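You operate a simulated robot arm through the tools that you are given. There is no shell and no other tool.

The job below is to be done with a simulated robot arm. You get a single attempt, and the scene is never put back.

## Task
Top up the salt box to its red line from the aluminium can.
Fine: use the tin scoop and put it back; shut the box, lid back on the can. Set down upright: tin scoop.

The check looks at the end state, three seconds after you hand in, the way a careful person would. Anything else that was tipped, shoved, dropped, spilled or broken makes it a failure. A push-on lid holds only when it is set on centred and level and pressed home; a screw cap is set on level and turned clockwise until tight.

## Robot
A 6-joint arm with a two-finger parallel gripper, fixed in place. Base frame: the origin is at the foot of the arm, x ahead of it, y to its left, z up; the work surface is at about z = 0.887. Readings come in m, degrees, newtons and seconds.
With the tool pointing down near the work surface it reaches from about 0.24 to 0.66 m from the base axis. Its first joint turns from -66.0 to 66.0 degrees. Payload 2.9 kg.
The tool frame sits at the grasp point between the pads (the TCP): z along the fingers, y along the line on which they close. The tips reach 0.03 m beyond it. The gripper opens to 0.11 m. The fingers are 0.02 m wide and 0.01 m thick; the gripper's body (0.048 by 0.112 m) begins 0.055 m behind the TCP.
Orientation is told as [roll, pitch, yaw] about the base's x, y, z axes, in that order, counted from this pose: with the fingers straight down and closing along the base's y, the tool's x points along the base's -x, its y along +y and its z along -z.

## Interface
- The arm moves only by the tool jog_arm. Its argument "deltas" is text: rows parted by semicolons, each of 7 numbers parted by spaces: the shift along the base's x, y, z in m, then the turn, a rotation vector about the base's x, y, z in rad, then the gripper command, from -1 (shut) to 1 (fully open), values between in proportion. In form: dx dy dz wx wy wz jaw; .... A call has 1 to 20 rows; each row shifts and turns the commanded pose from where the row before left it. A row lasts 0.2 s, in which the tool goes at most 0.05 m and 8.6 degrees; a call with a longer step from one row to the next is refused whole, and so is a gripper value outside its range. A pose out of reach is approached as far as the arm can. The call stops where the force on the tool passes 60 N (or 10 N more than at its start, if that is more) or the arm is blocked; 0.2 s more then pass. Each finger travels about 0.108 m/s and halts on what it meets, pressing with about 39 N; the grip force reading is that of the motor and also rises with nothing between the fingers. The clock runs only during rows and for 0.2 s after the last one: add rows that do not move to give the fingers time. The reply holds the time, the measured pose of the TCP, the force on the tool along the base axes, the opening and the grip force, in the units named above and with some noise, with the torque about the TCP (base axes, N m) and any sound that the robot's microphone picked up.
- Cameras (640 x 400 px; columns grow to the right, rows downward): "scene" is fixed at [0.0867, 0.4491, 1.3766]; the picture's right is [-0.61, -0.79, 0.00], its down [-0.51, 0.39, -0.76] and it looks along [0.60, -0.47, -0.64] (base axes); focal length 214 px, centre (320, 200). "wrist" rides on the gripper at [0.073, 0.017, -0.103] in the tool frame; the picture's right is [-0.23, 0.97, 0.00], its down [-0.76, -0.18, -0.62] and it looks along [-0.61, -0.14, 0.78] (tool axes); focal length 222 px, centre (320, 200). There is no depth. A picture from a camera that has moved, and an enlarged one, comes with that camera's place and axes in the base frame and with its lens.
- snapshot(camera): a new picture of that camera. The clock stands still meanwhile.
- inspect(camera, box): a new picture of the part [left, top, right, bottom] of that camera's present view, enlarged. The clock stands still meanwhile.
- close_job(): hands the job in; it is judged then, once.

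Places have to be worked out from the pictures, the camera data and where the tool is seen. Open the gripper and draw the arm clear of the work before you hand the job in, unless the task says otherwise.

The tools are called after "Call:" as name(argument=value, ...) on one line, values as JSON. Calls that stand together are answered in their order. jog_arm: Moves the arm, as the interface text tells. Its arguments: {"type":"object","properties":{"deltas":{"type":"string"}},"required":["deltas"]} The other tools are called the same way: snapshot (camera) takes a picture; inspect (camera, box) takes an enlarged picture of a part of a camera's view; close_job () hands the job in.

At the start:

```text
t: 0.0
tool_pos: [0.3154, 0.0259, 1.3531]
orientation: [0.0, -0.3, -0.1]
force: [-1.0, 0.4, 0.0]
torque: [0.01, 0.03, 0.05]
opening: 0.1103
gripper_force: 0.0
```

scene: 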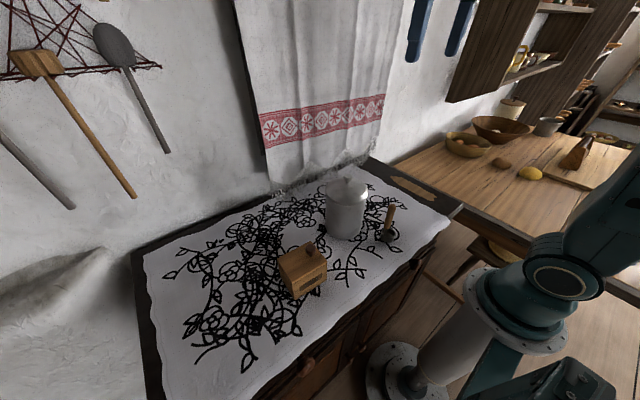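
wrist: 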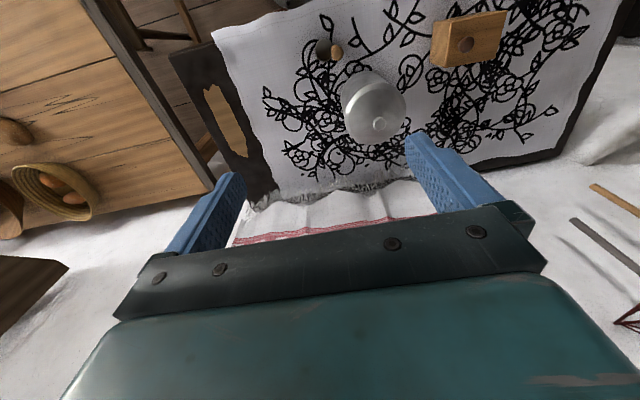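

The pictures show a wooden salt box, an aluminium can with a knobbed lid and a scoop standing at the right of the can. I take enlarged views first.

Call:
inspect(camera="scene", box=[260, 160, 420, 310])

Call:
inspect(camera="wrist", box=[290, 0, 530, 150])

Call:
inspect(camera="scene", box=[265, 230, 345, 310])

Call:
inspect(camera="scene", box=[315, 165, 415, 255])

```text
2.67 times, centred on (340, 235) of scene
camera zoom: at [0.0867, 0.4491, 1.3766], right [-0.61, -0.79, 0.0], down [-0.51, 0.39, -0.76], along [0.6, -0.47, -0.64], focal length 572 px, centre (267, 107)
```

zoom: 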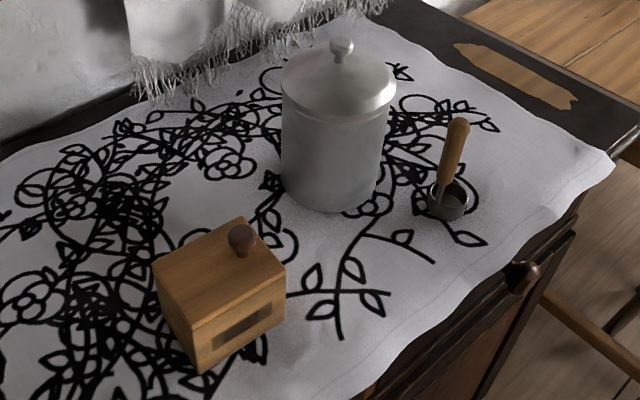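

```text
2.67 times, centred on (410, 75) of wrist
camera zoom: at [0.2448, 0.0417, 1.4568], right [0.23, 0.97, 0.0], down [0.76, -0.18, 0.62], along [0.61, -0.14, -0.78], focal length 592 px, centre (80, 533)
```

zoom: 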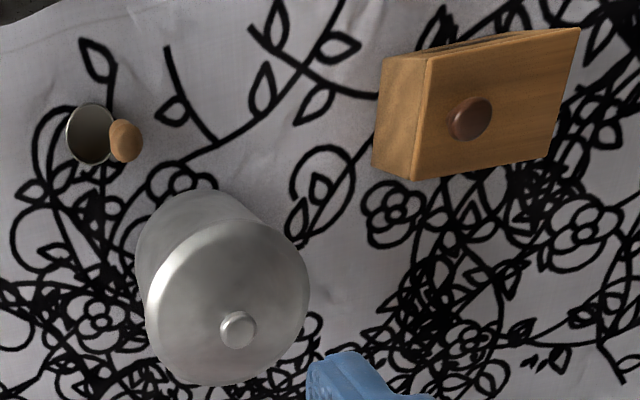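

```text
5.00 times, centred on (305, 270) of scene
camera zoom: at [0.0867, 0.4491, 1.3766], right [-0.61, -0.79, 0.0], down [-0.51, 0.39, -0.76], along [0.6, -0.47, -0.64], focal length 1072 px, centre (395, -150)
```

zoom: 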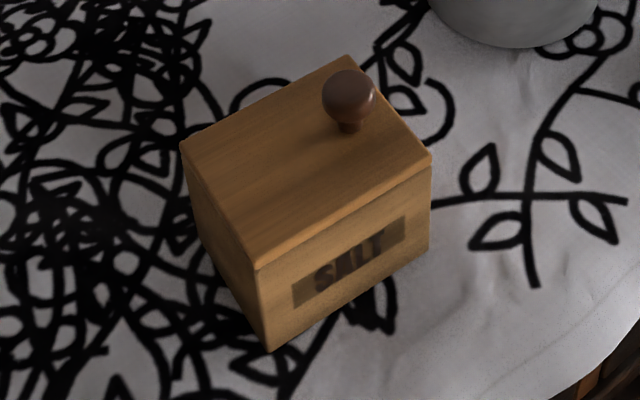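

```text
4.44 times, centred on (365, 210) of scene
camera zoom: at [0.0867, 0.4491, 1.3766], right [-0.61, -0.79, 0.0], down [-0.51, 0.39, -0.76], along [0.6, -0.47, -0.64], focal length 953 px, centre (120, 156)
```

zoom: 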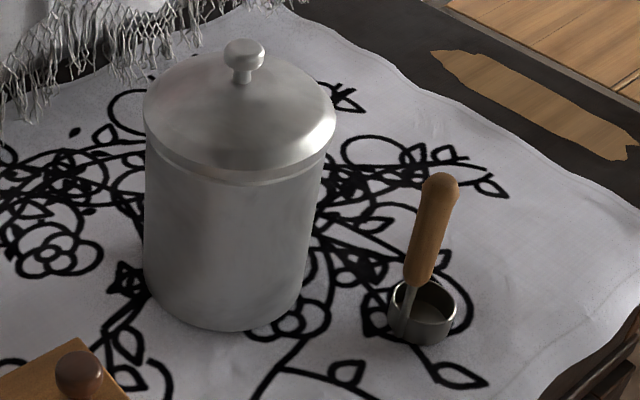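

I place the box at about x 0.30–0.365, y 0.26–0.35, top z≈0.965 with its knob near (0.327, 0.285). The can axis is near (0.40, 0.11) with its knob top at z≈1.07, and the scoop cup is near (0.29, 0.04) with its handle near (0.29, 0.062). I move the arm over toward the box for a closer look.

Call:
jog_arm(deltas="-0.0082 0.028 -0.0191 0 0 0 1; -0.0082 0.028 -0.0191 0 0 0 1; -0.0082 0.028 -0.0191 0 0 0 1; -0.0082 0.028 -0.0191 0 0 0 1; -0.0082 0.028 -0.0191 0 0 0 1; -0.0082 0.028 -0.0191 0 0 0 1; -0.0082 0.028 -0.0191 0 0 0 1; -0.0082 0.028 -0.0191 0 0 0 1; 0 0 0 0 0 0 1")

Call:
snapshot(camera="wrist")

Call:
inspect(camera="wrist", box=[300, 60, 460, 160])

```text
t: 2.0
tool_pos: [0.2491, 0.2493, 1.1977]
orientation: [-0.1, -0.1, 0.0]
force: [-0.2, -0.5, 0.3]
torque: [-0.02, 0.01, 0.0]
opening: 0.1101
gripper_force: 0.0
```

```text
taken
camera wrist: at [0.1784, 0.2648, 1.3022], right [0.23, 0.97, 0.0], down [0.76, -0.18, 0.62], along [0.61, -0.14, -0.78], focal length 222 px, centre (320, 200)
```

wrist: 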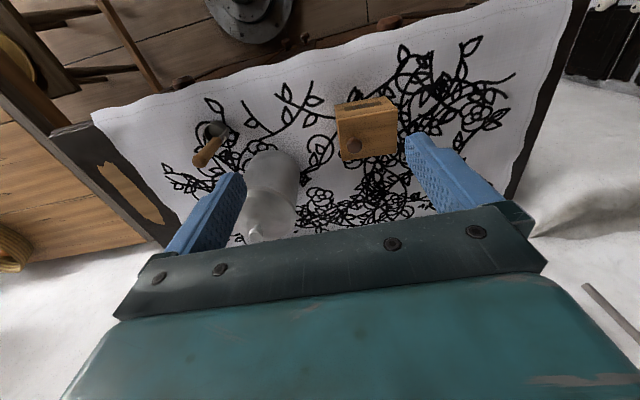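

```text
4.00 times, centred on (380, 110) of wrist
camera zoom: at [0.1784, 0.2648, 1.3022], right [0.23, 0.97, 0.0], down [0.76, -0.18, 0.62], along [0.61, -0.14, -0.78], focal length 888 px, centre (80, 560)
```

zoom: 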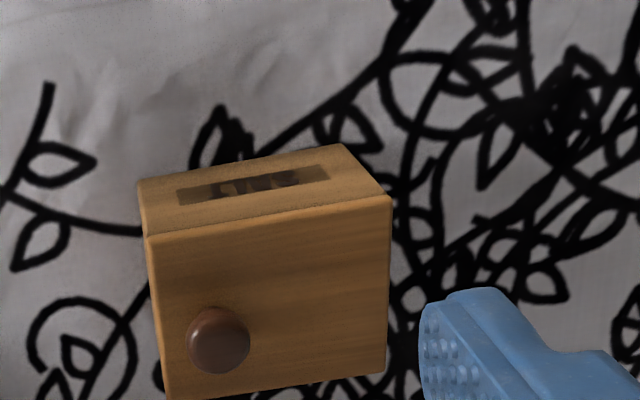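

The lid carries its knob near the −y end at mid depth, so it may be hinged at the +y side or may slide along y. I zoom further at the seams.

Call:
inspect(camera="scene", box=[276, 238, 330, 272])

Call:
inspect(camera="scene", box=[276, 265, 330, 299])

Call:
inspect(camera="wrist", box=[330, 92, 402, 162])

```text
11.76 times, centred on (303, 255) of scene
camera zoom: at [0.0867, 0.4491, 1.3766], right [-0.61, -0.79, 0.0], down [-0.51, 0.39, -0.76], along [0.6, -0.47, -0.64], focal length 2523 px, centre (520, -447)
```

zoom: 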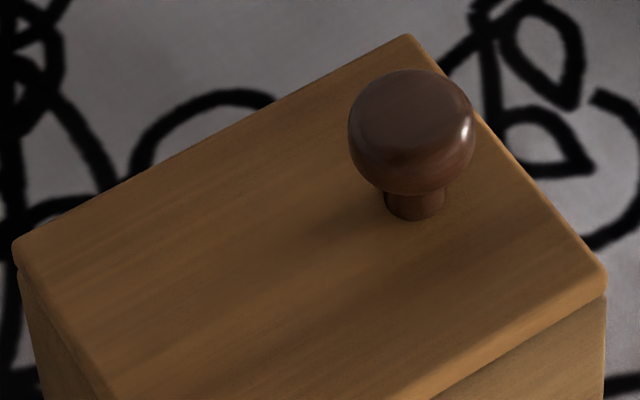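

```text
11.76 times, centred on (303, 282) of scene
camera zoom: at [0.0867, 0.4491, 1.3766], right [-0.61, -0.79, 0.0], down [-0.51, 0.39, -0.76], along [0.6, -0.47, -0.64], focal length 2523 px, centre (520, -765)
```

zoom: 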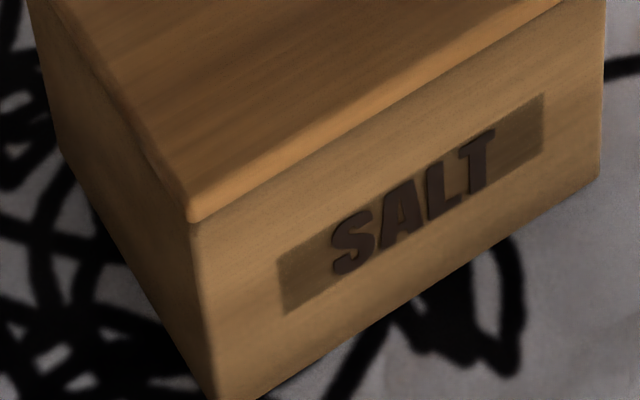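

```text
5.71 times, centred on (366, 127) of wrist
camera zoom: at [0.1784, 0.2648, 1.3022], right [0.23, 0.97, 0.0], down [0.76, -0.18, 0.62], along [0.61, -0.14, -0.78], focal length 1269 px, centre (57, 617)
```

zoom: 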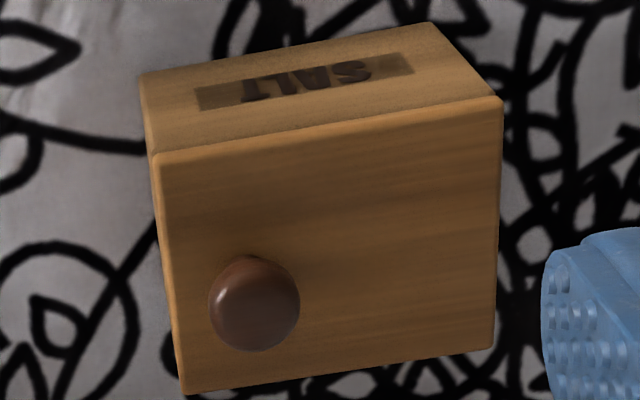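

The lid is a plain slab with no visible hinge on the front or the +y side. I turn the wrist and go round to see the back (+x) and +y sides before touching it.

Call:
jog_arm(deltas="0.0219 0.0092 -0.0071 0 0 -0.1428 1; 0.0219 0.0092 -0.0071 0 0 -0.1428 1; 0.0219 0.0092 -0.0071 0 0 -0.1428 1; 0.0219 0.0092 -0.0071 0 0 -0.1428 1; 0.0219 0.0092 -0.0071 0 0 -0.1428 1; 0.0219 0.0092 -0.0071 0 0 -0.1428 1; 0.0219 0.0092 -0.0071 0 0 -0.1428 1; 0.0219 0.0092 -0.0071 0 0 -0.1428 1; 0.0219 0.0092 -0.0071 0 0 -0.1428 1; 0.0219 0.0092 -0.0071 0 0 -0.1428 1; 0.0219 0.0092 -0.0071 0 0 -0.1428 1; 0 0 0 0 0 0 1")

Call:
snapshot(camera="wrist")

```text
t: 4.6
tool_pos: [0.4925, 0.35, 1.122]
orientation: [0.0, -0.1, -90.1]
force: [0.1, -0.1, 0.2]
torque: [0.0, 0.01, 0.02]
opening: 0.1101
gripper_force: 0.1
```

```text
taken
camera wrist: at [0.5103, 0.4209, 1.2266], right [0.97, -0.23, 0.0], down [-0.18, -0.76, 0.62], along [-0.14, -0.61, -0.78], focal length 222 px, centre (320, 200)
```

wrist: 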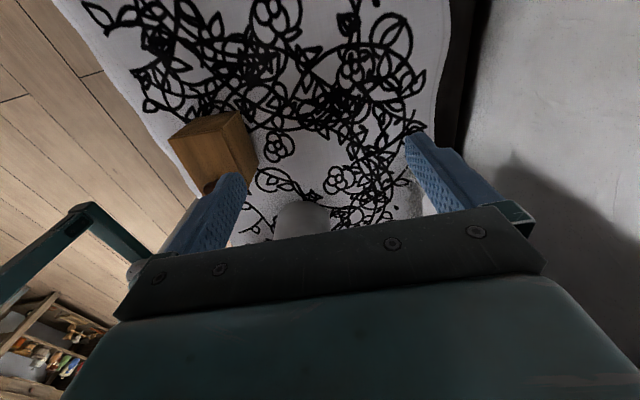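

The wrist camera now sees the back and +y side of the box; I enlarge it.

Call:
inspect(camera="wrist", box=[160, 100, 270, 200])

Call:
inspect(camera="scene", box=[220, 150, 440, 320])

```text
4.00 times, centred on (215, 150) of wrist
camera zoom: at [0.5103, 0.4209, 1.2266], right [0.97, -0.23, 0.0], down [-0.18, -0.76, 0.62], along [-0.14, -0.61, -0.78], focal length 888 px, centre (740, 400)
```

zoom: 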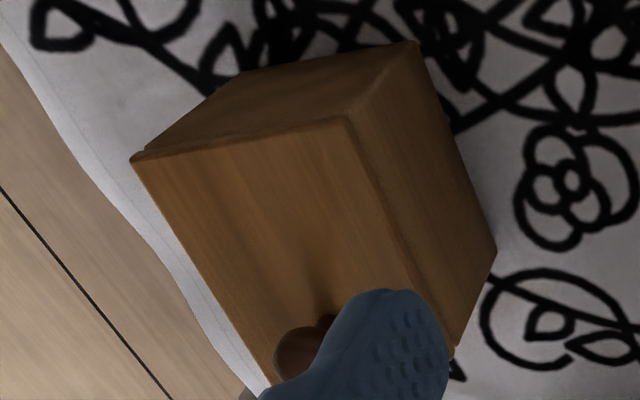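

```text
2.35 times, centred on (330, 235) of scene
camera zoom: at [0.0868, 0.4491, 1.3766], right [-0.61, -0.79, 0.0], down [-0.51, 0.39, -0.76], along [0.6, -0.47, -0.64], focal length 505 px, centre (296, 118)
```

zoom: 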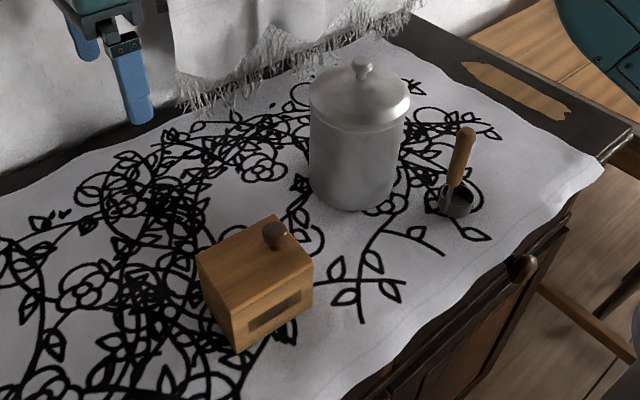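

No hinge hardware is visible on any side. Recomputing with consistent camera axes puts the knob head at about (0.336, 0.283, 0.979) and the lid top near z≈0.963, with the box yaw about −3.6°. I go above the knob, with the fingers closing along x.

Call:
jog_arm(deltas="-0.03134 -0.01348 -0.0084 0 0 -0.061 1; -0.03134 -0.01348 -0.0084 0 0 0 0.5; -0.03134 -0.01348 -0.0084 0 0 0 0; -0.03134 -0.01348 -0.0084 0 0 0 0; -0.03134 -0.01348 -0.0084 0 0 0 0; 0 0 -0.02 0 0 0 0; 0 0 0 0 0 0 0")

Call:
inspect(camera="scene", box=[250, 180, 370, 310])

Call:
snapshot(camera="wrist")

```text
t: 6.2
tool_pos: [0.3362, 0.2853, 1.061]
orientation: [0.1, -0.2, -93.5]
force: [0.4, -0.3, 1.3]
torque: [-0.02, -0.03, 0.02]
opening: 0.0552
gripper_force: 0.1
```

```text
3.08 times, centred on (310, 245) of scene
camera zoom: at [0.0867, 0.4491, 1.3766], right [-0.61, -0.79, 0.0], down [-0.51, 0.39, -0.76], along [0.6, -0.47, -0.64], focal length 660 px, centre (351, 62)
```

zoom: 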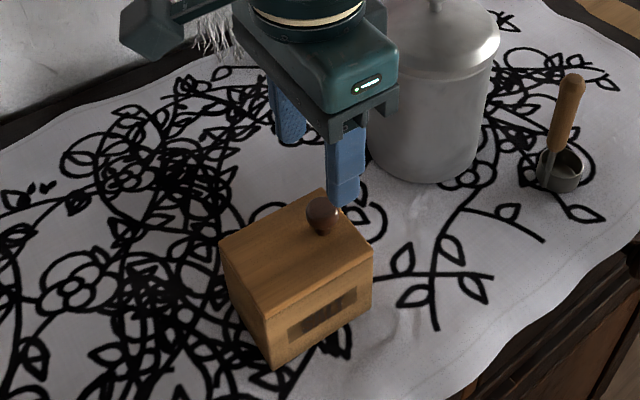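

```text
taken
camera wrist: at [0.3586, 0.3543, 1.1654], right [0.96, -0.29, 0.0], down [-0.22, -0.75, 0.62], along [-0.18, -0.6, -0.78], focal length 222 px, centre (320, 200)
```

wrist: 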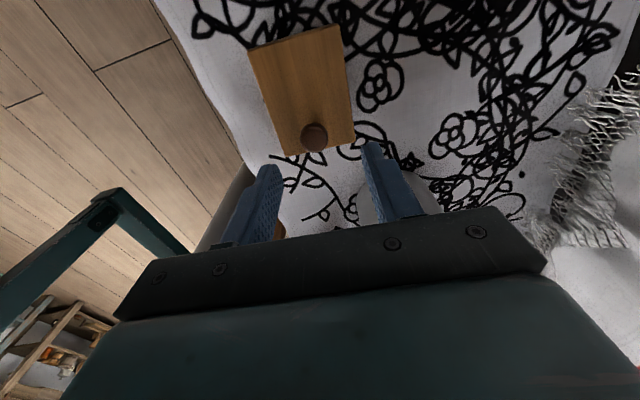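

I refine the knob's place with an enlarged wrist view before lowering.

Call:
inspect(camera="wrist", box=[240, 20, 400, 160])

Call:
inspect(camera="scene", box=[285, 225, 325, 255])

```text
2.86 times, centred on (320, 90) of wrist
camera zoom: at [0.3586, 0.3543, 1.1654], right [0.96, -0.29, 0.0], down [-0.22, -0.75, 0.62], along [-0.18, -0.6, -0.78], focal length 635 px, centre (320, 514)
```

zoom: 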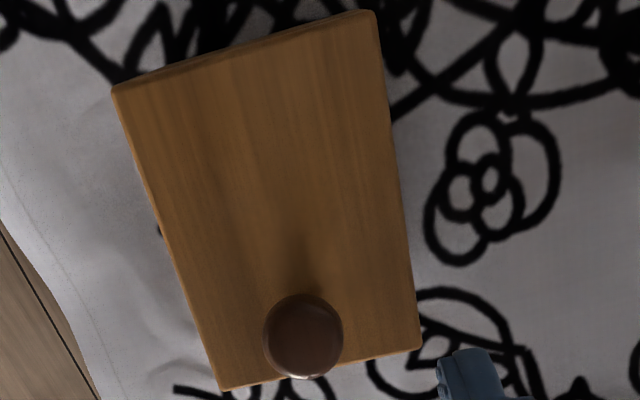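

```text
13.33 times, centred on (305, 240) of scene
camera zoom: at [0.0867, 0.4491, 1.3766], right [-0.61, -0.79, 0.0], down [-0.51, 0.39, -0.76], along [0.6, -0.47, -0.64], focal length 2860 px, centre (520, -333)
```

zoom: 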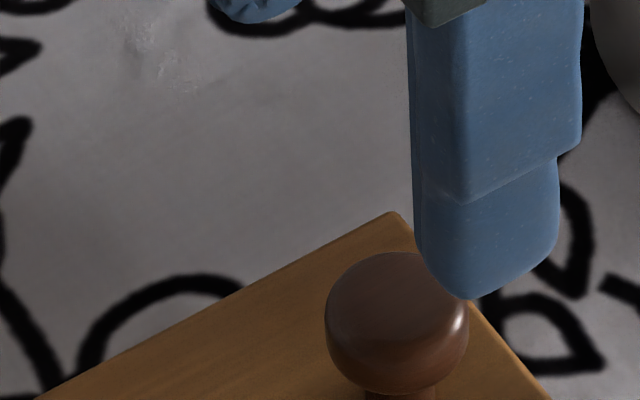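

The lid corners agree between views to 2 mm, and I now put the knob at about (0.3325, 0.282). I shift over it and lower so the tips stop a few mm above the lid.

Call:
jog_arm(deltas="-0.0037 -0.0035 0 0 0 0 0; 0 0 -0.03 0 0 0 0; 0 0 -0.02 0 0 0 0; 0 0 -0.012 0 0 0 0; 0 0 0 0 0 0 0")

Call:
inspect(camera="scene", box=[270, 210, 350, 270])

Call:
inspect(camera="wrist", box=[240, 100, 400, 230])

```text
t: 7.4
tool_pos: [0.3326, 0.2807, 0.9985]
orientation: [0.2, -0.1, -93.4]
force: [0.4, -0.2, -0.8]
torque: [0.03, 0.0, 0.01]
opening: 0.0547
gripper_force: 0.1
```

```text
6.67 times, centred on (310, 240) of scene
camera zoom: at [0.0867, 0.4491, 1.3766], right [-0.61, -0.79, 0.0], down [-0.51, 0.39, -0.76], along [0.6, -0.47, -0.64], focal length 1430 px, centre (387, -67)
```

zoom: 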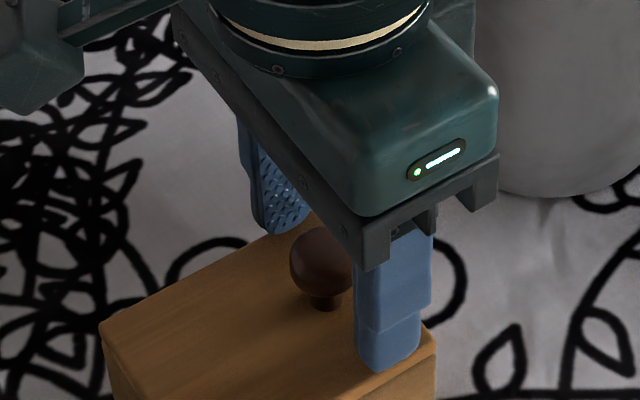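

```text
3.08 times, centred on (320, 165) of wrist
camera zoom: at [0.3553, 0.3505, 1.1026], right [0.96, -0.29, 0.0], down [-0.22, -0.75, 0.62], along [-0.18, -0.6, -0.78], focal length 684 px, centre (320, 308)
```

zoom: 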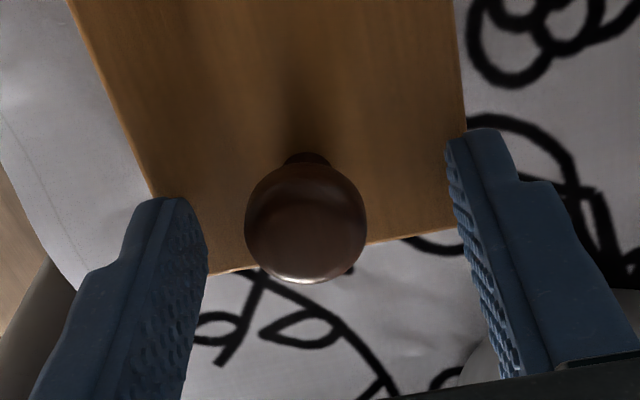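

The knob sits between the fingers, about 1.5 mm toward −x of centre. I correct that and close on it.

Call:
jog_arm(deltas="-0.0015 0 0 0 0 0 0; 0 0 0 0 0 0 -0.3; 0 0 0 0 0 0 -0.5; 0 0 0 0 0 0 -0.8; 0 0 0 0 0 0 -1; 0 0 0 0 0 0 -1")

Call:
inspect(camera="wrist", box=[240, 100, 400, 230])

```text
t: 8.8
tool_pos: [0.3316, 0.2812, 0.9988]
orientation: [0.2, -0.1, -93.5]
force: [2.2, 0.5, 0.1]
torque: [0.03, -0.09, -0.03]
opening: 0.023
gripper_force: 39.1
```

```text
3.08 times, centred on (320, 165) of wrist
camera zoom: at [0.3531, 0.3504, 1.1025], right [0.96, -0.29, 0.0], down [-0.22, -0.75, 0.62], along [-0.18, -0.6, -0.78], focal length 684 px, centre (320, 308)
```

zoom: 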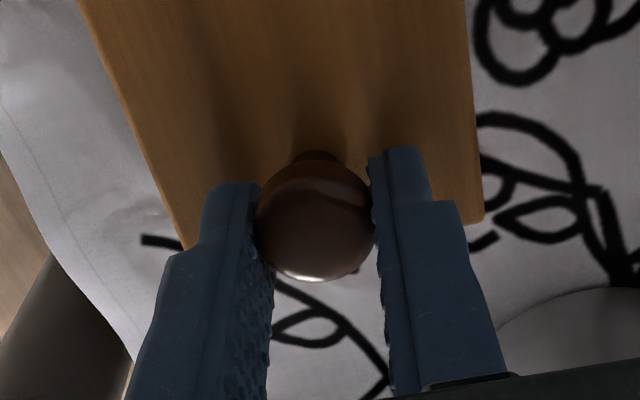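

The knob is held (opening 0.023, small side force). I test with a 3 mm lift and read the forces.

Call:
jog_arm(deltas="0 0 0.0015 0 0 0 -1; 0 0 0.0015 0 0 0 -1; 0 0 0 0 0 0 -1")

Call:
inspect(camera="scene", box=[270, 220, 340, 305])

```text
t: 9.6
tool_pos: [0.3297, 0.2809, 1.0]
orientation: [0.0, -0.2, -93.5]
force: [-0.4, -0.1, -5.9]
torque: [-0.23, -0.02, 0.04]
opening: 0.0229
gripper_force: 39.4
```

```text
4.71 times, centred on (305, 262) of scene
camera zoom: at [0.0868, 0.4491, 1.3766], right [-0.61, -0.79, 0.0], down [-0.51, 0.39, -0.76], along [0.6, -0.47, -0.64], focal length 1009 px, centre (391, -94)
```

zoom: 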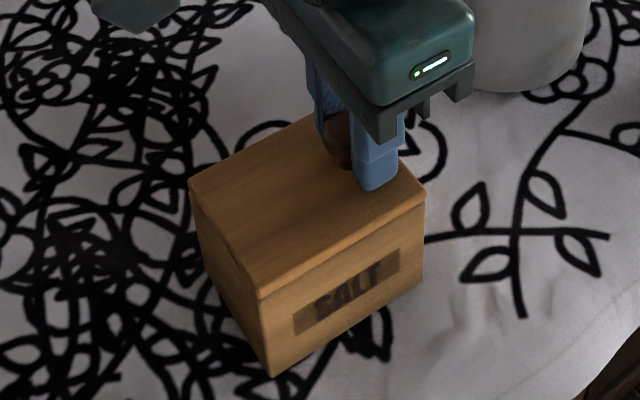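

Force is −5.9 N with the arm held back about 2 mm, so the lid does not simply lift. I look for any gap or tilt at the seam.

Call:
inspect(camera="scene", box=[280, 245, 335, 285])

Call:
inspect(camera="wrist", box=[220, 0, 420, 180])

```text
10.00 times, centred on (308, 265) of scene
camera zoom: at [0.0868, 0.4491, 1.3766], right [-0.61, -0.79, 0.0], down [-0.51, 0.39, -0.76], along [0.6, -0.47, -0.64], focal length 2145 px, centre (445, -450)
```

zoom: 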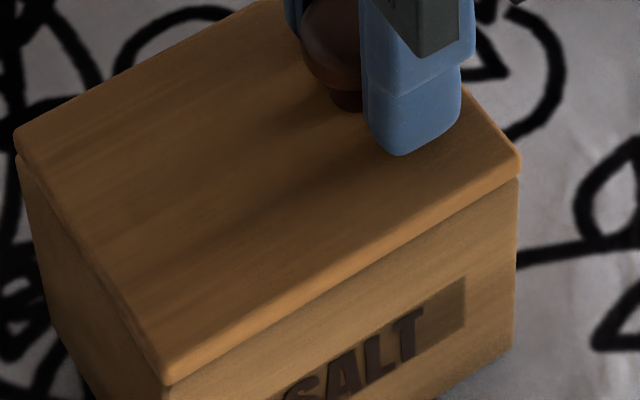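

```text
2.22 times, centred on (320, 90) of wrist
camera zoom: at [0.3528, 0.3505, 1.1049], right [0.96, -0.29, 0.0], down [-0.22, -0.75, 0.63], along [-0.18, -0.6, -0.78], focal length 494 px, centre (320, 444)
```

zoom: 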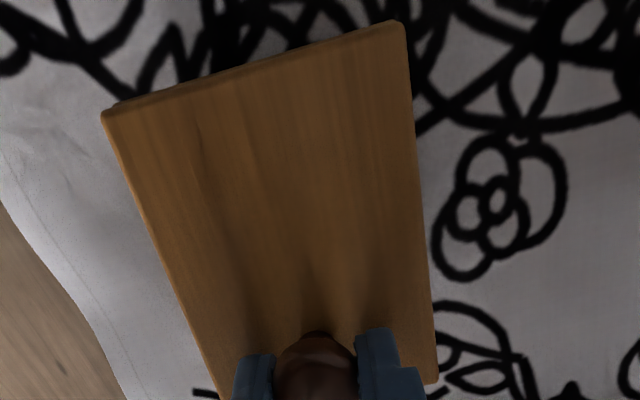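

No gap opens at the lid, so lifting only takes weight off the box. I set it back down and test a small sideways move (+x) for a swivelling lid.

Call:
jog_arm(deltas="0 0 -0.0015 0 0 0 -1; 0 0 -0.0015 0 0 0 -1; 0 0 0 0 0 0 -1")

Call:
jog_arm(deltas="0.002 0 0 0 0 0 -1; 0.002 0 0 0 0 0 -1; 0 0 0 0 0 0 -1")

Call:
inspect(camera="scene", box=[270, 220, 340, 305])

Call:
inspect(camera="wrist", box=[220, 0, 420, 180])

```text
t: 10.4
tool_pos: [0.3308, 0.2802, 0.9986]
orientation: [0.0, -0.2, -93.5]
force: [1.5, -0.3, -2.9]
torque: [0.1, 0.09, -0.05]
opening: 0.0226
gripper_force: 38.7
```

```text
t: 11.2
tool_pos: [0.3323, 0.2815, 0.9987]
orientation: [0.0, -0.1, -93.4]
force: [-11.5, -1.3, 14.6]
torque: [-0.21, 0.62, 0.14]
opening: 0.0229
gripper_force: 39.0
```

```text
4.71 times, centred on (305, 262) of scene
camera zoom: at [0.0863, 0.4489, 1.3767], right [-0.61, -0.79, 0.0], down [-0.51, 0.39, -0.76], along [0.6, -0.47, -0.64], focal length 1009 px, centre (391, -94)
```

zoom: 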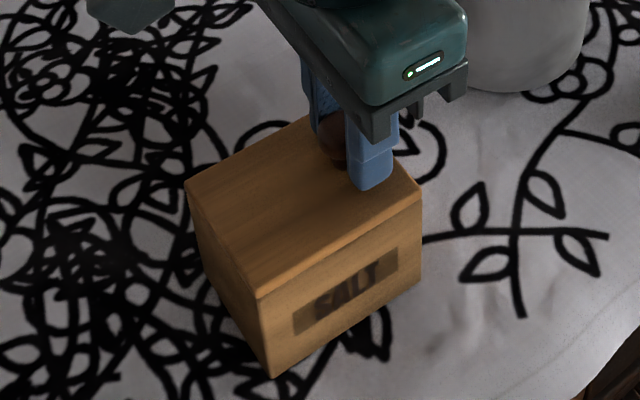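

```text
2.22 times, centred on (320, 90) of wrist
camera zoom: at [0.3553, 0.3512, 1.1029], right [0.96, -0.28, 0.0], down [-0.22, -0.75, 0.62], along [-0.18, -0.6, -0.78], focal length 494 px, centre (320, 444)
```

zoom: 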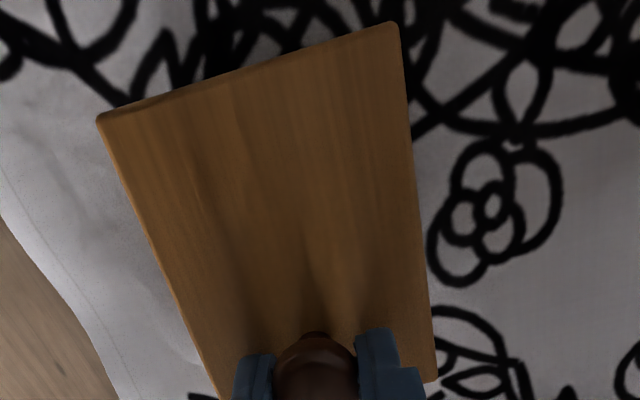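

Moving +x met about 11.5 N and the whole box began to shift, so the lid does not swing that way. I go back and try −y for a sliding lid.

Call:
jog_arm(deltas="-0.002 0 0 0 0 0 -1; -0.002 0 0 0 0 0 -1; 0 0 0 0 0 0 -1")

Call:
jog_arm(deltas="0 -0.002 0 0 0 0 -1; 0 -0.002 0 0 0 0 -1; 0 0 0 0 0 0 -1")

Call:
inspect(camera="scene", box=[270, 220, 340, 305])

Call:
inspect(camera="wrist", box=[220, 0, 420, 180])

```text
t: 12.0
tool_pos: [0.3315, 0.2808, 0.9979]
orientation: [0.1, 0.0, -93.5]
force: [4.0, -0.7, 6.1]
torque: [0.12, -0.11, -0.06]
opening: 0.0228
gripper_force: 38.8
```

```text
t: 12.8
tool_pos: [0.3311, 0.2773, 0.9989]
orientation: [0.0, -0.1, -93.6]
force: [6.6, -0.6, 6.0]
torque: [0.2, -0.18, -0.04]
opening: 0.0226
gripper_force: 38.5
```

```text
4.71 times, centred on (305, 262) of scene
camera zoom: at [0.0868, 0.449, 1.3767], right [-0.61, -0.79, 0.0], down [-0.51, 0.39, -0.76], along [0.6, -0.47, -0.64], focal length 1009 px, centre (391, -94)
```

zoom: 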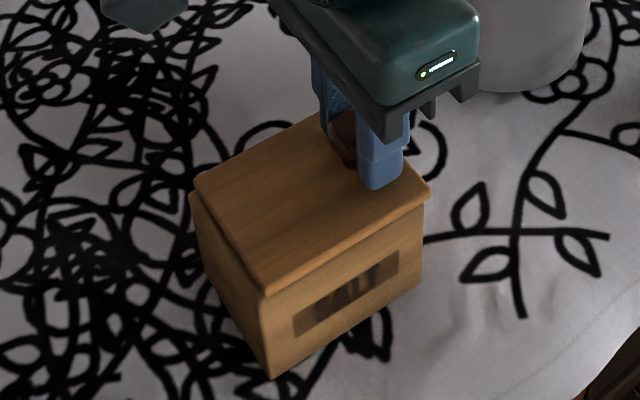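

```text
2.22 times, centred on (320, 90) of wrist
camera zoom: at [0.3531, 0.3471, 1.1023], right [0.96, -0.29, 0.0], down [-0.22, -0.75, 0.62], along [-0.18, -0.6, -0.78], focal length 494 px, centre (320, 444)
```

zoom: 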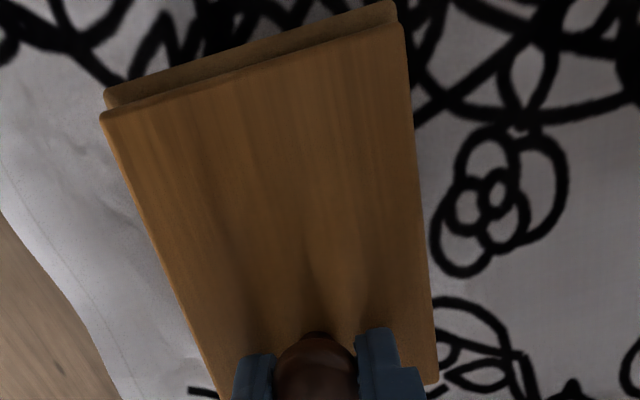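

The lid slid about 4 mm toward −y with almost no force: it is a sliding lid, opening toward −y. I relieve the residual x and z force and slide it along the box's own axis (yaw about −3.6°).

Call:
jog_arm(deltas="0.0012 0 0.001 0 0 0 -1; -0.0003 -0.005 0 0 0 0 -1; -0.0003 -0.005 0 0 0 0 -1; -0.0003 -0.005 0 0 0 0 -1; -0.0003 -0.005 0 0 0 0 -1; 0 0 0 0 0 0 -1")

Call:
inspect(camera="scene", box=[270, 200, 360, 305])

Call:
inspect(camera="wrist", box=[200, 0, 440, 180])

```text
t: 14.2
tool_pos: [0.3301, 0.2562, 0.9977]
orientation: [-0.1, -0.3, -93.4]
force: [-2.9, -0.3, -1.7]
torque: [-0.09, 0.11, 0.14]
opening: 0.0227
gripper_force: 38.9
```

```text
3.81 times, centred on (315, 252) of scene
camera zoom: at [0.0867, 0.4491, 1.3766], right [-0.61, -0.79, 0.0], down [-0.51, 0.39, -0.76], along [0.6, -0.47, -0.64], focal length 817 px, centre (339, 0)
```

zoom: 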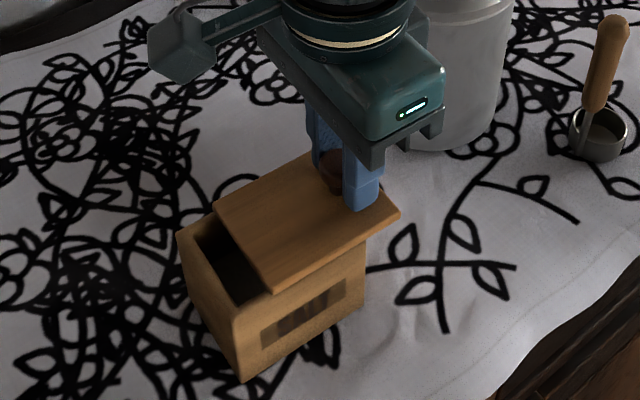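

```text
2.22 times, centred on (320, 90) of wrist
camera zoom: at [0.3523, 0.3257, 1.1021], right [0.96, -0.28, 0.0], down [-0.22, -0.75, 0.63], along [-0.18, -0.6, -0.78], focal length 494 px, centre (320, 444)
```

zoom: 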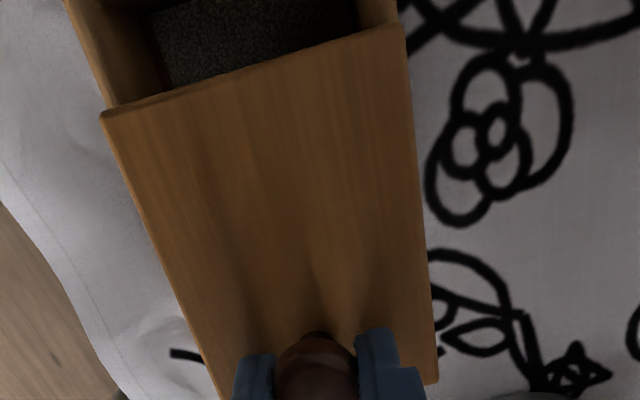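

The lid slides freely and the box interior appears. I keep sliding in the same direction while watching the y force.

Call:
jog_arm(deltas="-0.0003 -0.005 0 0 0 0 -1; -0.0003 -0.005 0 0 0 0 -1; -0.0003 -0.005 0 0 0 0 -1; -0.0003 -0.005 0 0 0 0 -1; 0 0 0 0 0 0 -1")

Call:
inspect(camera="scene", box=[270, 200, 360, 305])

Call:
inspect(camera="wrist", box=[200, 0, 440, 180])

```text
t: 15.4
tool_pos: [0.3289, 0.2364, 0.9978]
orientation: [0.1, -0.2, -93.5]
force: [-0.6, 0.4, -6.7]
torque: [-0.49, 0.02, -0.01]
opening: 0.0226
gripper_force: 38.6
```

```text
3.81 times, centred on (315, 252) of scene
camera zoom: at [0.0868, 0.4491, 1.3766], right [-0.61, -0.79, 0.0], down [-0.51, 0.39, -0.76], along [0.6, -0.47, -0.64], focal length 817 px, centre (339, 0)
```

zoom: 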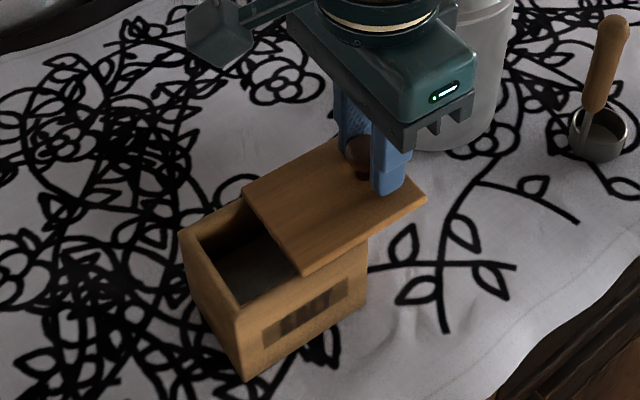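

```text
2.22 times, centred on (320, 90) of wrist
camera zoom: at [0.351, 0.3062, 1.1025], right [0.96, -0.29, 0.0], down [-0.22, -0.75, 0.63], along [-0.18, -0.6, -0.78], focal length 494 px, centre (320, 444)
```

zoom: 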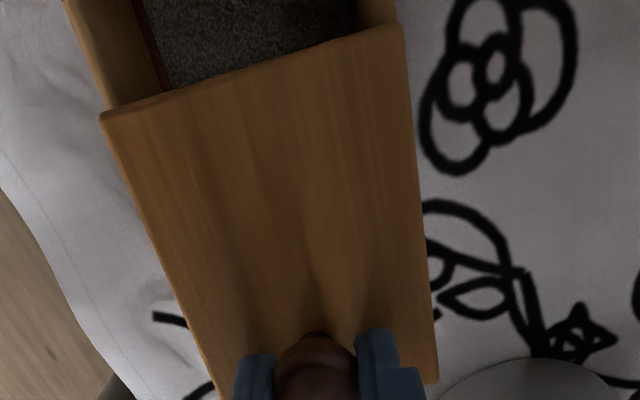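

The red line on the inner wall is now visible just above the salt. I lower 1 mm to relieve the −6.7 N and slide 10 mm more.

Call:
jog_arm(deltas="0 0 -0.001 0 0 0 -1; -0.0003 -0.005 0 0 0 0 -1; -0.0003 -0.005 0 0 0 0 -1; 0 0 0 0 0 0 -1")

Call:
inspect(camera="scene", box=[270, 200, 360, 305])

```text
t: 16.4
tool_pos: [0.3288, 0.2278, 0.9973]
orientation: [0.2, -0.1, -93.5]
force: [-2.5, -0.3, 18.1]
torque: [0.37, 0.06, 0.04]
opening: 0.0227
gripper_force: 38.8
```

```text
3.81 times, centred on (315, 252) of scene
camera zoom: at [0.0865, 0.4489, 1.3767], right [-0.61, -0.79, 0.0], down [-0.51, 0.39, -0.76], along [0.6, -0.47, -0.64], focal length 817 px, centre (339, 0)
```

zoom: 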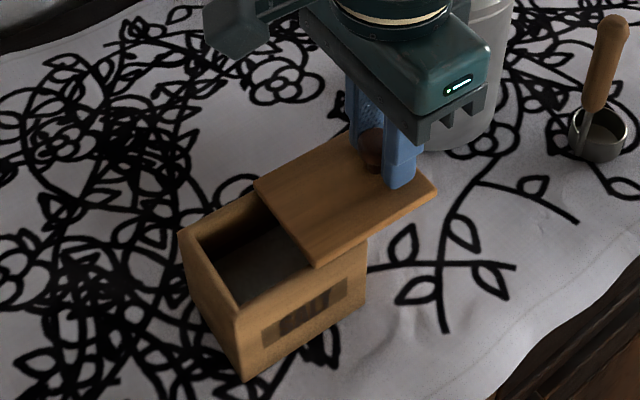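

The 1 mm drop pressed too hard (18 N down outside the box footprint), so I raise slightly and read again.

Call:
jog_arm(deltas="0 0 0.0007 0 0 0 -1; 0 0 0 0 0 0 -1")

Call:
inspect(camera="wrist", box=[200, 0, 440, 180])

```text
t: 17.0
tool_pos: [0.3284, 0.226, 0.9984]
orientation: [0.1, -0.1, -93.4]
force: [2.5, 0.1, 8.8]
torque: [0.33, -0.05, 0.04]
opening: 0.0226
gripper_force: 38.6
```

```text
2.22 times, centred on (320, 90) of wrist
camera zoom: at [0.3507, 0.2967, 1.1022], right [0.96, -0.29, 0.0], down [-0.22, -0.75, 0.62], along [-0.18, -0.6, -0.78], focal length 494 px, centre (320, 444)
```

zoom: 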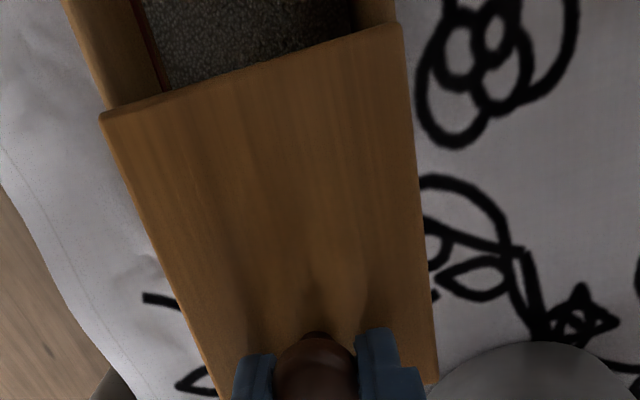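

I raise another 0.5 mm and continue to slide in small steps to find the stop.

Call:
jog_arm(deltas="0 0 0.0005 0 0 0 -1; -0.0003 -0.005 0 0 0 0 -1; 0 0 0 0 0 0 -1")

Call:
jog_arm(deltas="-0.0003 -0.004 0 0 0 0 -1; 0 0 0 0 0 0 -1")

Call:
inspect(camera="scene", box=[270, 200, 360, 305])

```text
t: 17.8
tool_pos: [0.328, 0.2218, 0.9979]
orientation: [-0.1, -0.3, -93.4]
force: [2.1, 0.4, -5.7]
torque: [-0.43, -0.07, -0.14]
opening: 0.0227
gripper_force: 39.3
```

```text
t: 18.4
tool_pos: [0.3279, 0.2184, 0.9986]
orientation: [0.0, -0.3, -93.3]
force: [0.1, -0.3, -6.9]
torque: [-0.59, 0.02, 0.0]
opening: 0.0228
gripper_force: 39.2
```

```text
3.81 times, centred on (315, 252) of scene
camera zoom: at [0.0868, 0.4491, 1.3766], right [-0.61, -0.79, 0.0], down [-0.51, 0.39, -0.76], along [0.6, -0.47, -0.64], focal length 817 px, centre (339, 0)
```

zoom: 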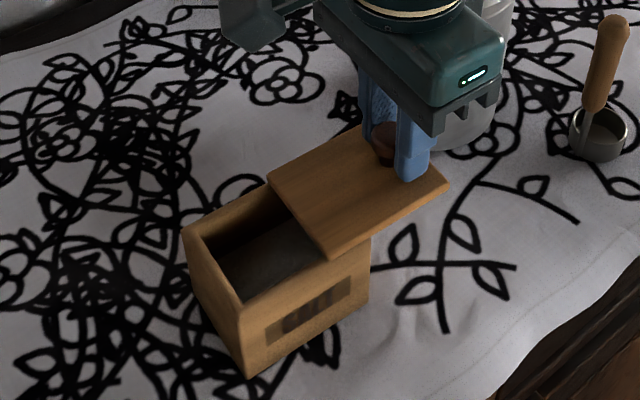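

The lid seems to have reached its stop (the box crept a couple of mm in the last step). I ease the z load, then open the fingers and rise.

Call:
jog_arm(deltas="0 0.0015 -0.0002 0 0 0 -1; 0 0 0 0 0 0 -1")

Call:
jog_arm(deltas="0 0 0 0 0 0 -0.5; 0 0 0 0 0 0 -0.2; 0 0 0 0 0 0 0; 0 0 0 0 0 0 0; 0 0 0.03 0 0 0 0; 0 0 0.04 0 0 0 0; 0 0 0.04 0 0 0 0.5; 0 0 0 0 0 0 1")

Call:
inspect(camera="scene", box=[260, 160, 420, 310])

Call:
snapshot(camera="wrist")

```text
t: 19.0
tool_pos: [0.3274, 0.2192, 0.9985]
orientation: [0.0, -0.2, -93.5]
force: [-0.9, -0.2, -5.9]
torque: [-0.54, 0.04, -0.01]
opening: 0.0227
gripper_force: 38.7
```

```text
t: 20.8
tool_pos: [0.3306, 0.2201, 1.1097]
orientation: [0.1, 0.0, -93.5]
force: [0.6, 0.2, 0.7]
torque: [-0.01, -0.02, 0.04]
opening: 0.1099
gripper_force: 0.1
```

```text
2.67 times, centred on (340, 235) of scene
camera zoom: at [0.0867, 0.4491, 1.3766], right [-0.61, -0.79, 0.0], down [-0.51, 0.39, -0.76], along [0.6, -0.47, -0.64], focal length 572 px, centre (267, 107)
```

zoom: 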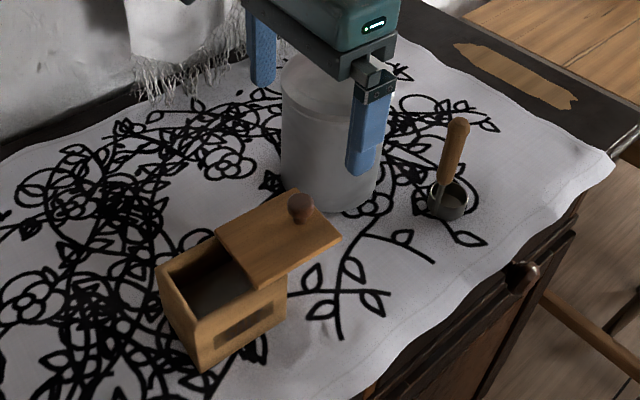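

```text
taken
camera wrist: at [0.3529, 0.2897, 1.2131], right [0.96, -0.29, 0.0], down [-0.22, -0.75, 0.62], along [-0.18, -0.6, -0.78], focal length 222 px, centre (320, 200)
```

wrist: 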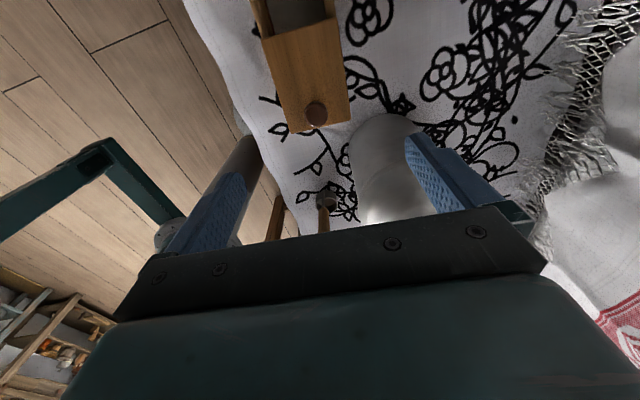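

The box stayed in place and the lid stays open. I move so the wrist camera looks down into the box.

Call:
jog_arm(deltas="-0.0015 0.018 -0.008 0 0 0 1; -0.0015 0.018 -0.01 0 0 0 1; -0.0015 0.018 -0.01 0 0 0 1; -0.0015 0.018 -0.01 0 0 0 1; 0 0 0 0 0 0 1")

Call:
snapshot(camera="wrist")

Call:
inspect(camera="wrist", box=[240, 30, 400, 150])

```text
t: 22.0
tool_pos: [0.3218, 0.2933, 1.0723]
orientation: [0.1, 0.1, -93.5]
force: [0.4, 0.1, 0.1]
torque: [0.01, 0.03, -0.01]
opening: 0.1102
gripper_force: 0.1
```

```text
taken
camera wrist: at [0.3431, 0.3627, 1.1751], right [0.96, -0.29, 0.0], down [-0.22, -0.75, 0.62], along [-0.18, -0.6, -0.78], focal length 222 px, centre (320, 200)
```

wrist: 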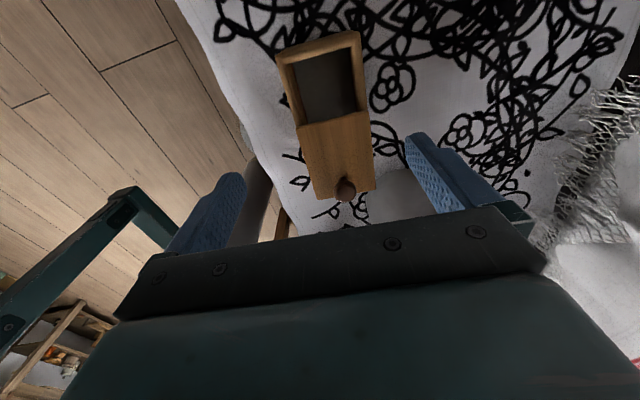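

```text
3.33 times, centred on (320, 90) of wrist
camera zoom: at [0.3431, 0.3627, 1.1751], right [0.96, -0.29, 0.0], down [-0.22, -0.75, 0.62], along [-0.18, -0.6, -0.78], focal length 740 px, centre (320, 567)
```

zoom: 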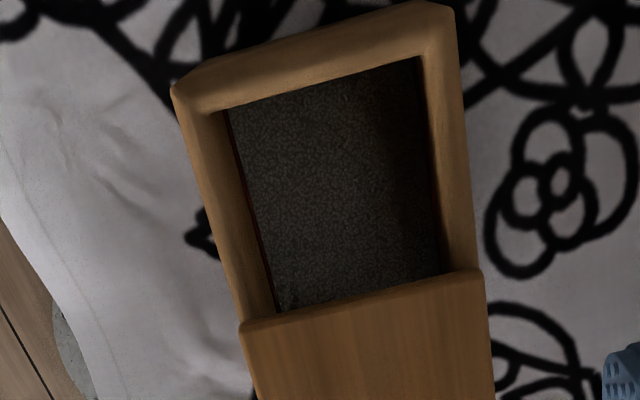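

I zoom in on the inner front wall to see the salt level against the red line.

Call:
inspect(camera="wrist", box=[280, 50, 330, 110])

Call:
inspect(camera="wrist", box=[320, 40, 370, 110])

Call:
inspect(camera="scene", box=[282, 240, 326, 276])

```text
6.67 times, centred on (305, 80) of wrist
camera zoom: at [0.3431, 0.3627, 1.1751], right [0.96, -0.29, 0.0], down [-0.22, -0.75, 0.62], along [-0.18, -0.6, -0.78], focal length 1481 px, centre (420, 1000)
```

zoom: 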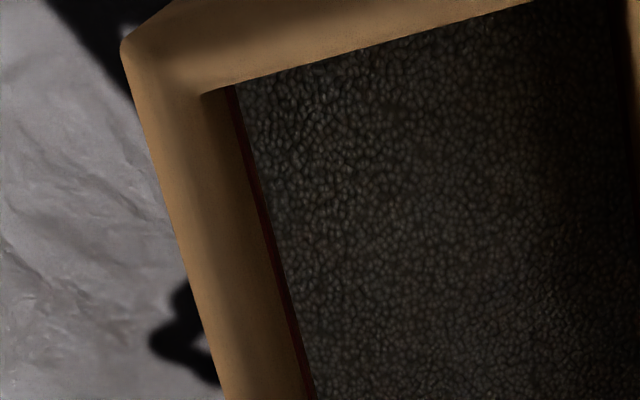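

```text
5.71 times, centred on (345, 75) of wrist
camera zoom: at [0.3431, 0.3627, 1.1751], right [0.96, -0.29, 0.0], down [-0.22, -0.75, 0.62], along [-0.18, -0.6, -0.78], focal length 1269 px, centre (177, 914)
```

zoom: 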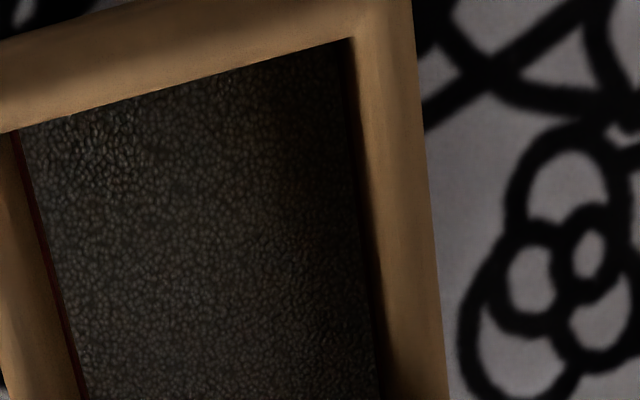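

```text
11.11 times, centred on (304, 258) of scene
camera zoom: at [0.0867, 0.4491, 1.3766], right [-0.61, -0.79, 0.0], down [-0.51, 0.39, -0.76], along [0.6, -0.47, -0.64], focal length 2383 px, centre (498, -444)
```

zoom: 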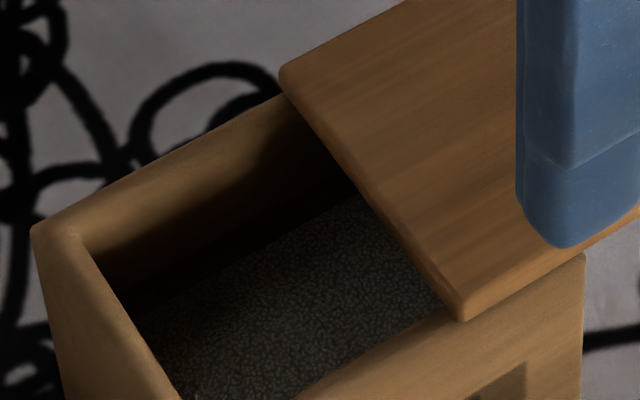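

The red line shows as a thin strip on the front inner wall, but the view is too grazing. I turn the wrist a further quarter to look at that wall from the +x side.

Call:
jog_arm(deltas="0.0044 0.0015 0.001 0 0 -0.1372 1; 0.0044 0.0015 0.001 0 0 -0.1372 1; 0.0044 0.0015 0.001 0 0 -0.1372 1; 0.0044 0.0015 0.001 0 0 -0.1372 1; 0.0044 0.0015 0.001 0 0 -0.1372 1; 0.0044 0.0015 0.001 0 0 -0.1372 1; 0.0044 0.0015 0.001 0 0 -0.1372 1; 0.0044 0.0015 0.001 0 0 -0.1372 1; 0.0044 0.0015 0.001 0 0 -0.1372 1; 0.0044 0.0015 0.001 0 0 -0.1372 1; 0.0044 0.0015 0.001 0 0 -0.1372 1; 0 0 0 0 0 0 1")

Call:
snapshot(camera="wrist")

```text
t: 24.6
tool_pos: [0.4468, 0.2767, 1.1479]
orientation: [3.2, -0.9, -178.8]
force: [0.3, 0.3, -0.1]
torque: [0.02, 0.01, 0.0]
opening: 0.11
gripper_force: 0.0
out of reach, approached as far as the arm can: row 6, 7, 8, 9, 10
```

```text
taken
camera wrist: at [0.5223, 0.2656, 1.2514], right [-0.21, -0.98, 0.06], down [-0.76, 0.2, 0.62], along [-0.62, 0.09, -0.78], focal length 222 px, centre (320, 200)
```

wrist: 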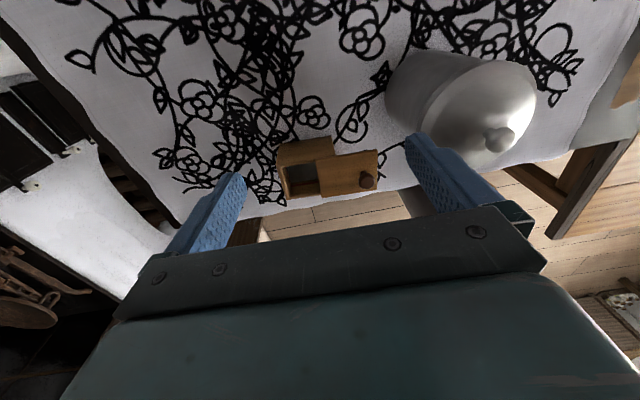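

The arm could only approach that pose, but the camera now looks at the inner front wall from +x. I enlarge it.

Call:
inspect(camera="wrist", box=[265, 130, 345, 205])

Call:
inspect(camera="wrist", box=[280, 145, 325, 185])

```text
5.33 times, centred on (305, 168) of wrist
camera zoom: at [0.5223, 0.2656, 1.2514], right [-0.21, -0.98, 0.06], down [-0.76, 0.2, 0.62], along [-0.62, 0.09, -0.78], focal length 1185 px, centre (400, 373)
```

zoom: 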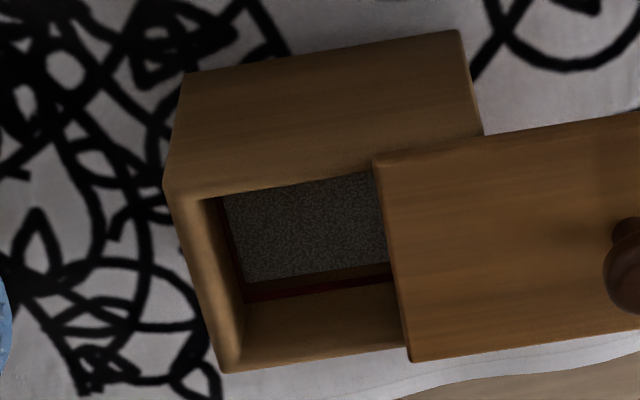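

```text
10.00 times, centred on (302, 165) of wrist
camera zoom: at [0.5223, 0.2656, 1.2514], right [-0.21, -0.98, 0.06], down [-0.76, 0.2, 0.62], along [-0.62, 0.09, -0.78], focal length 2221 px, centre (495, 550)
```

zoom: 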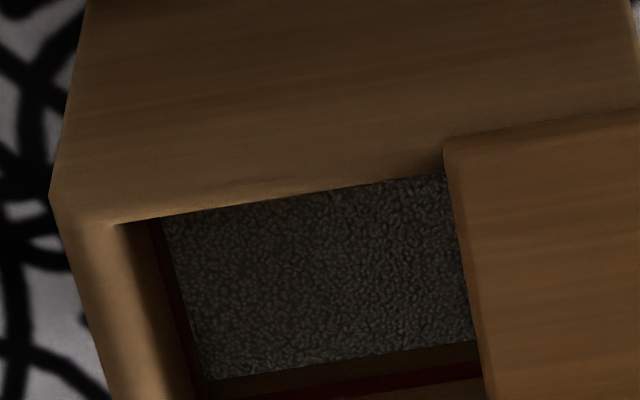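

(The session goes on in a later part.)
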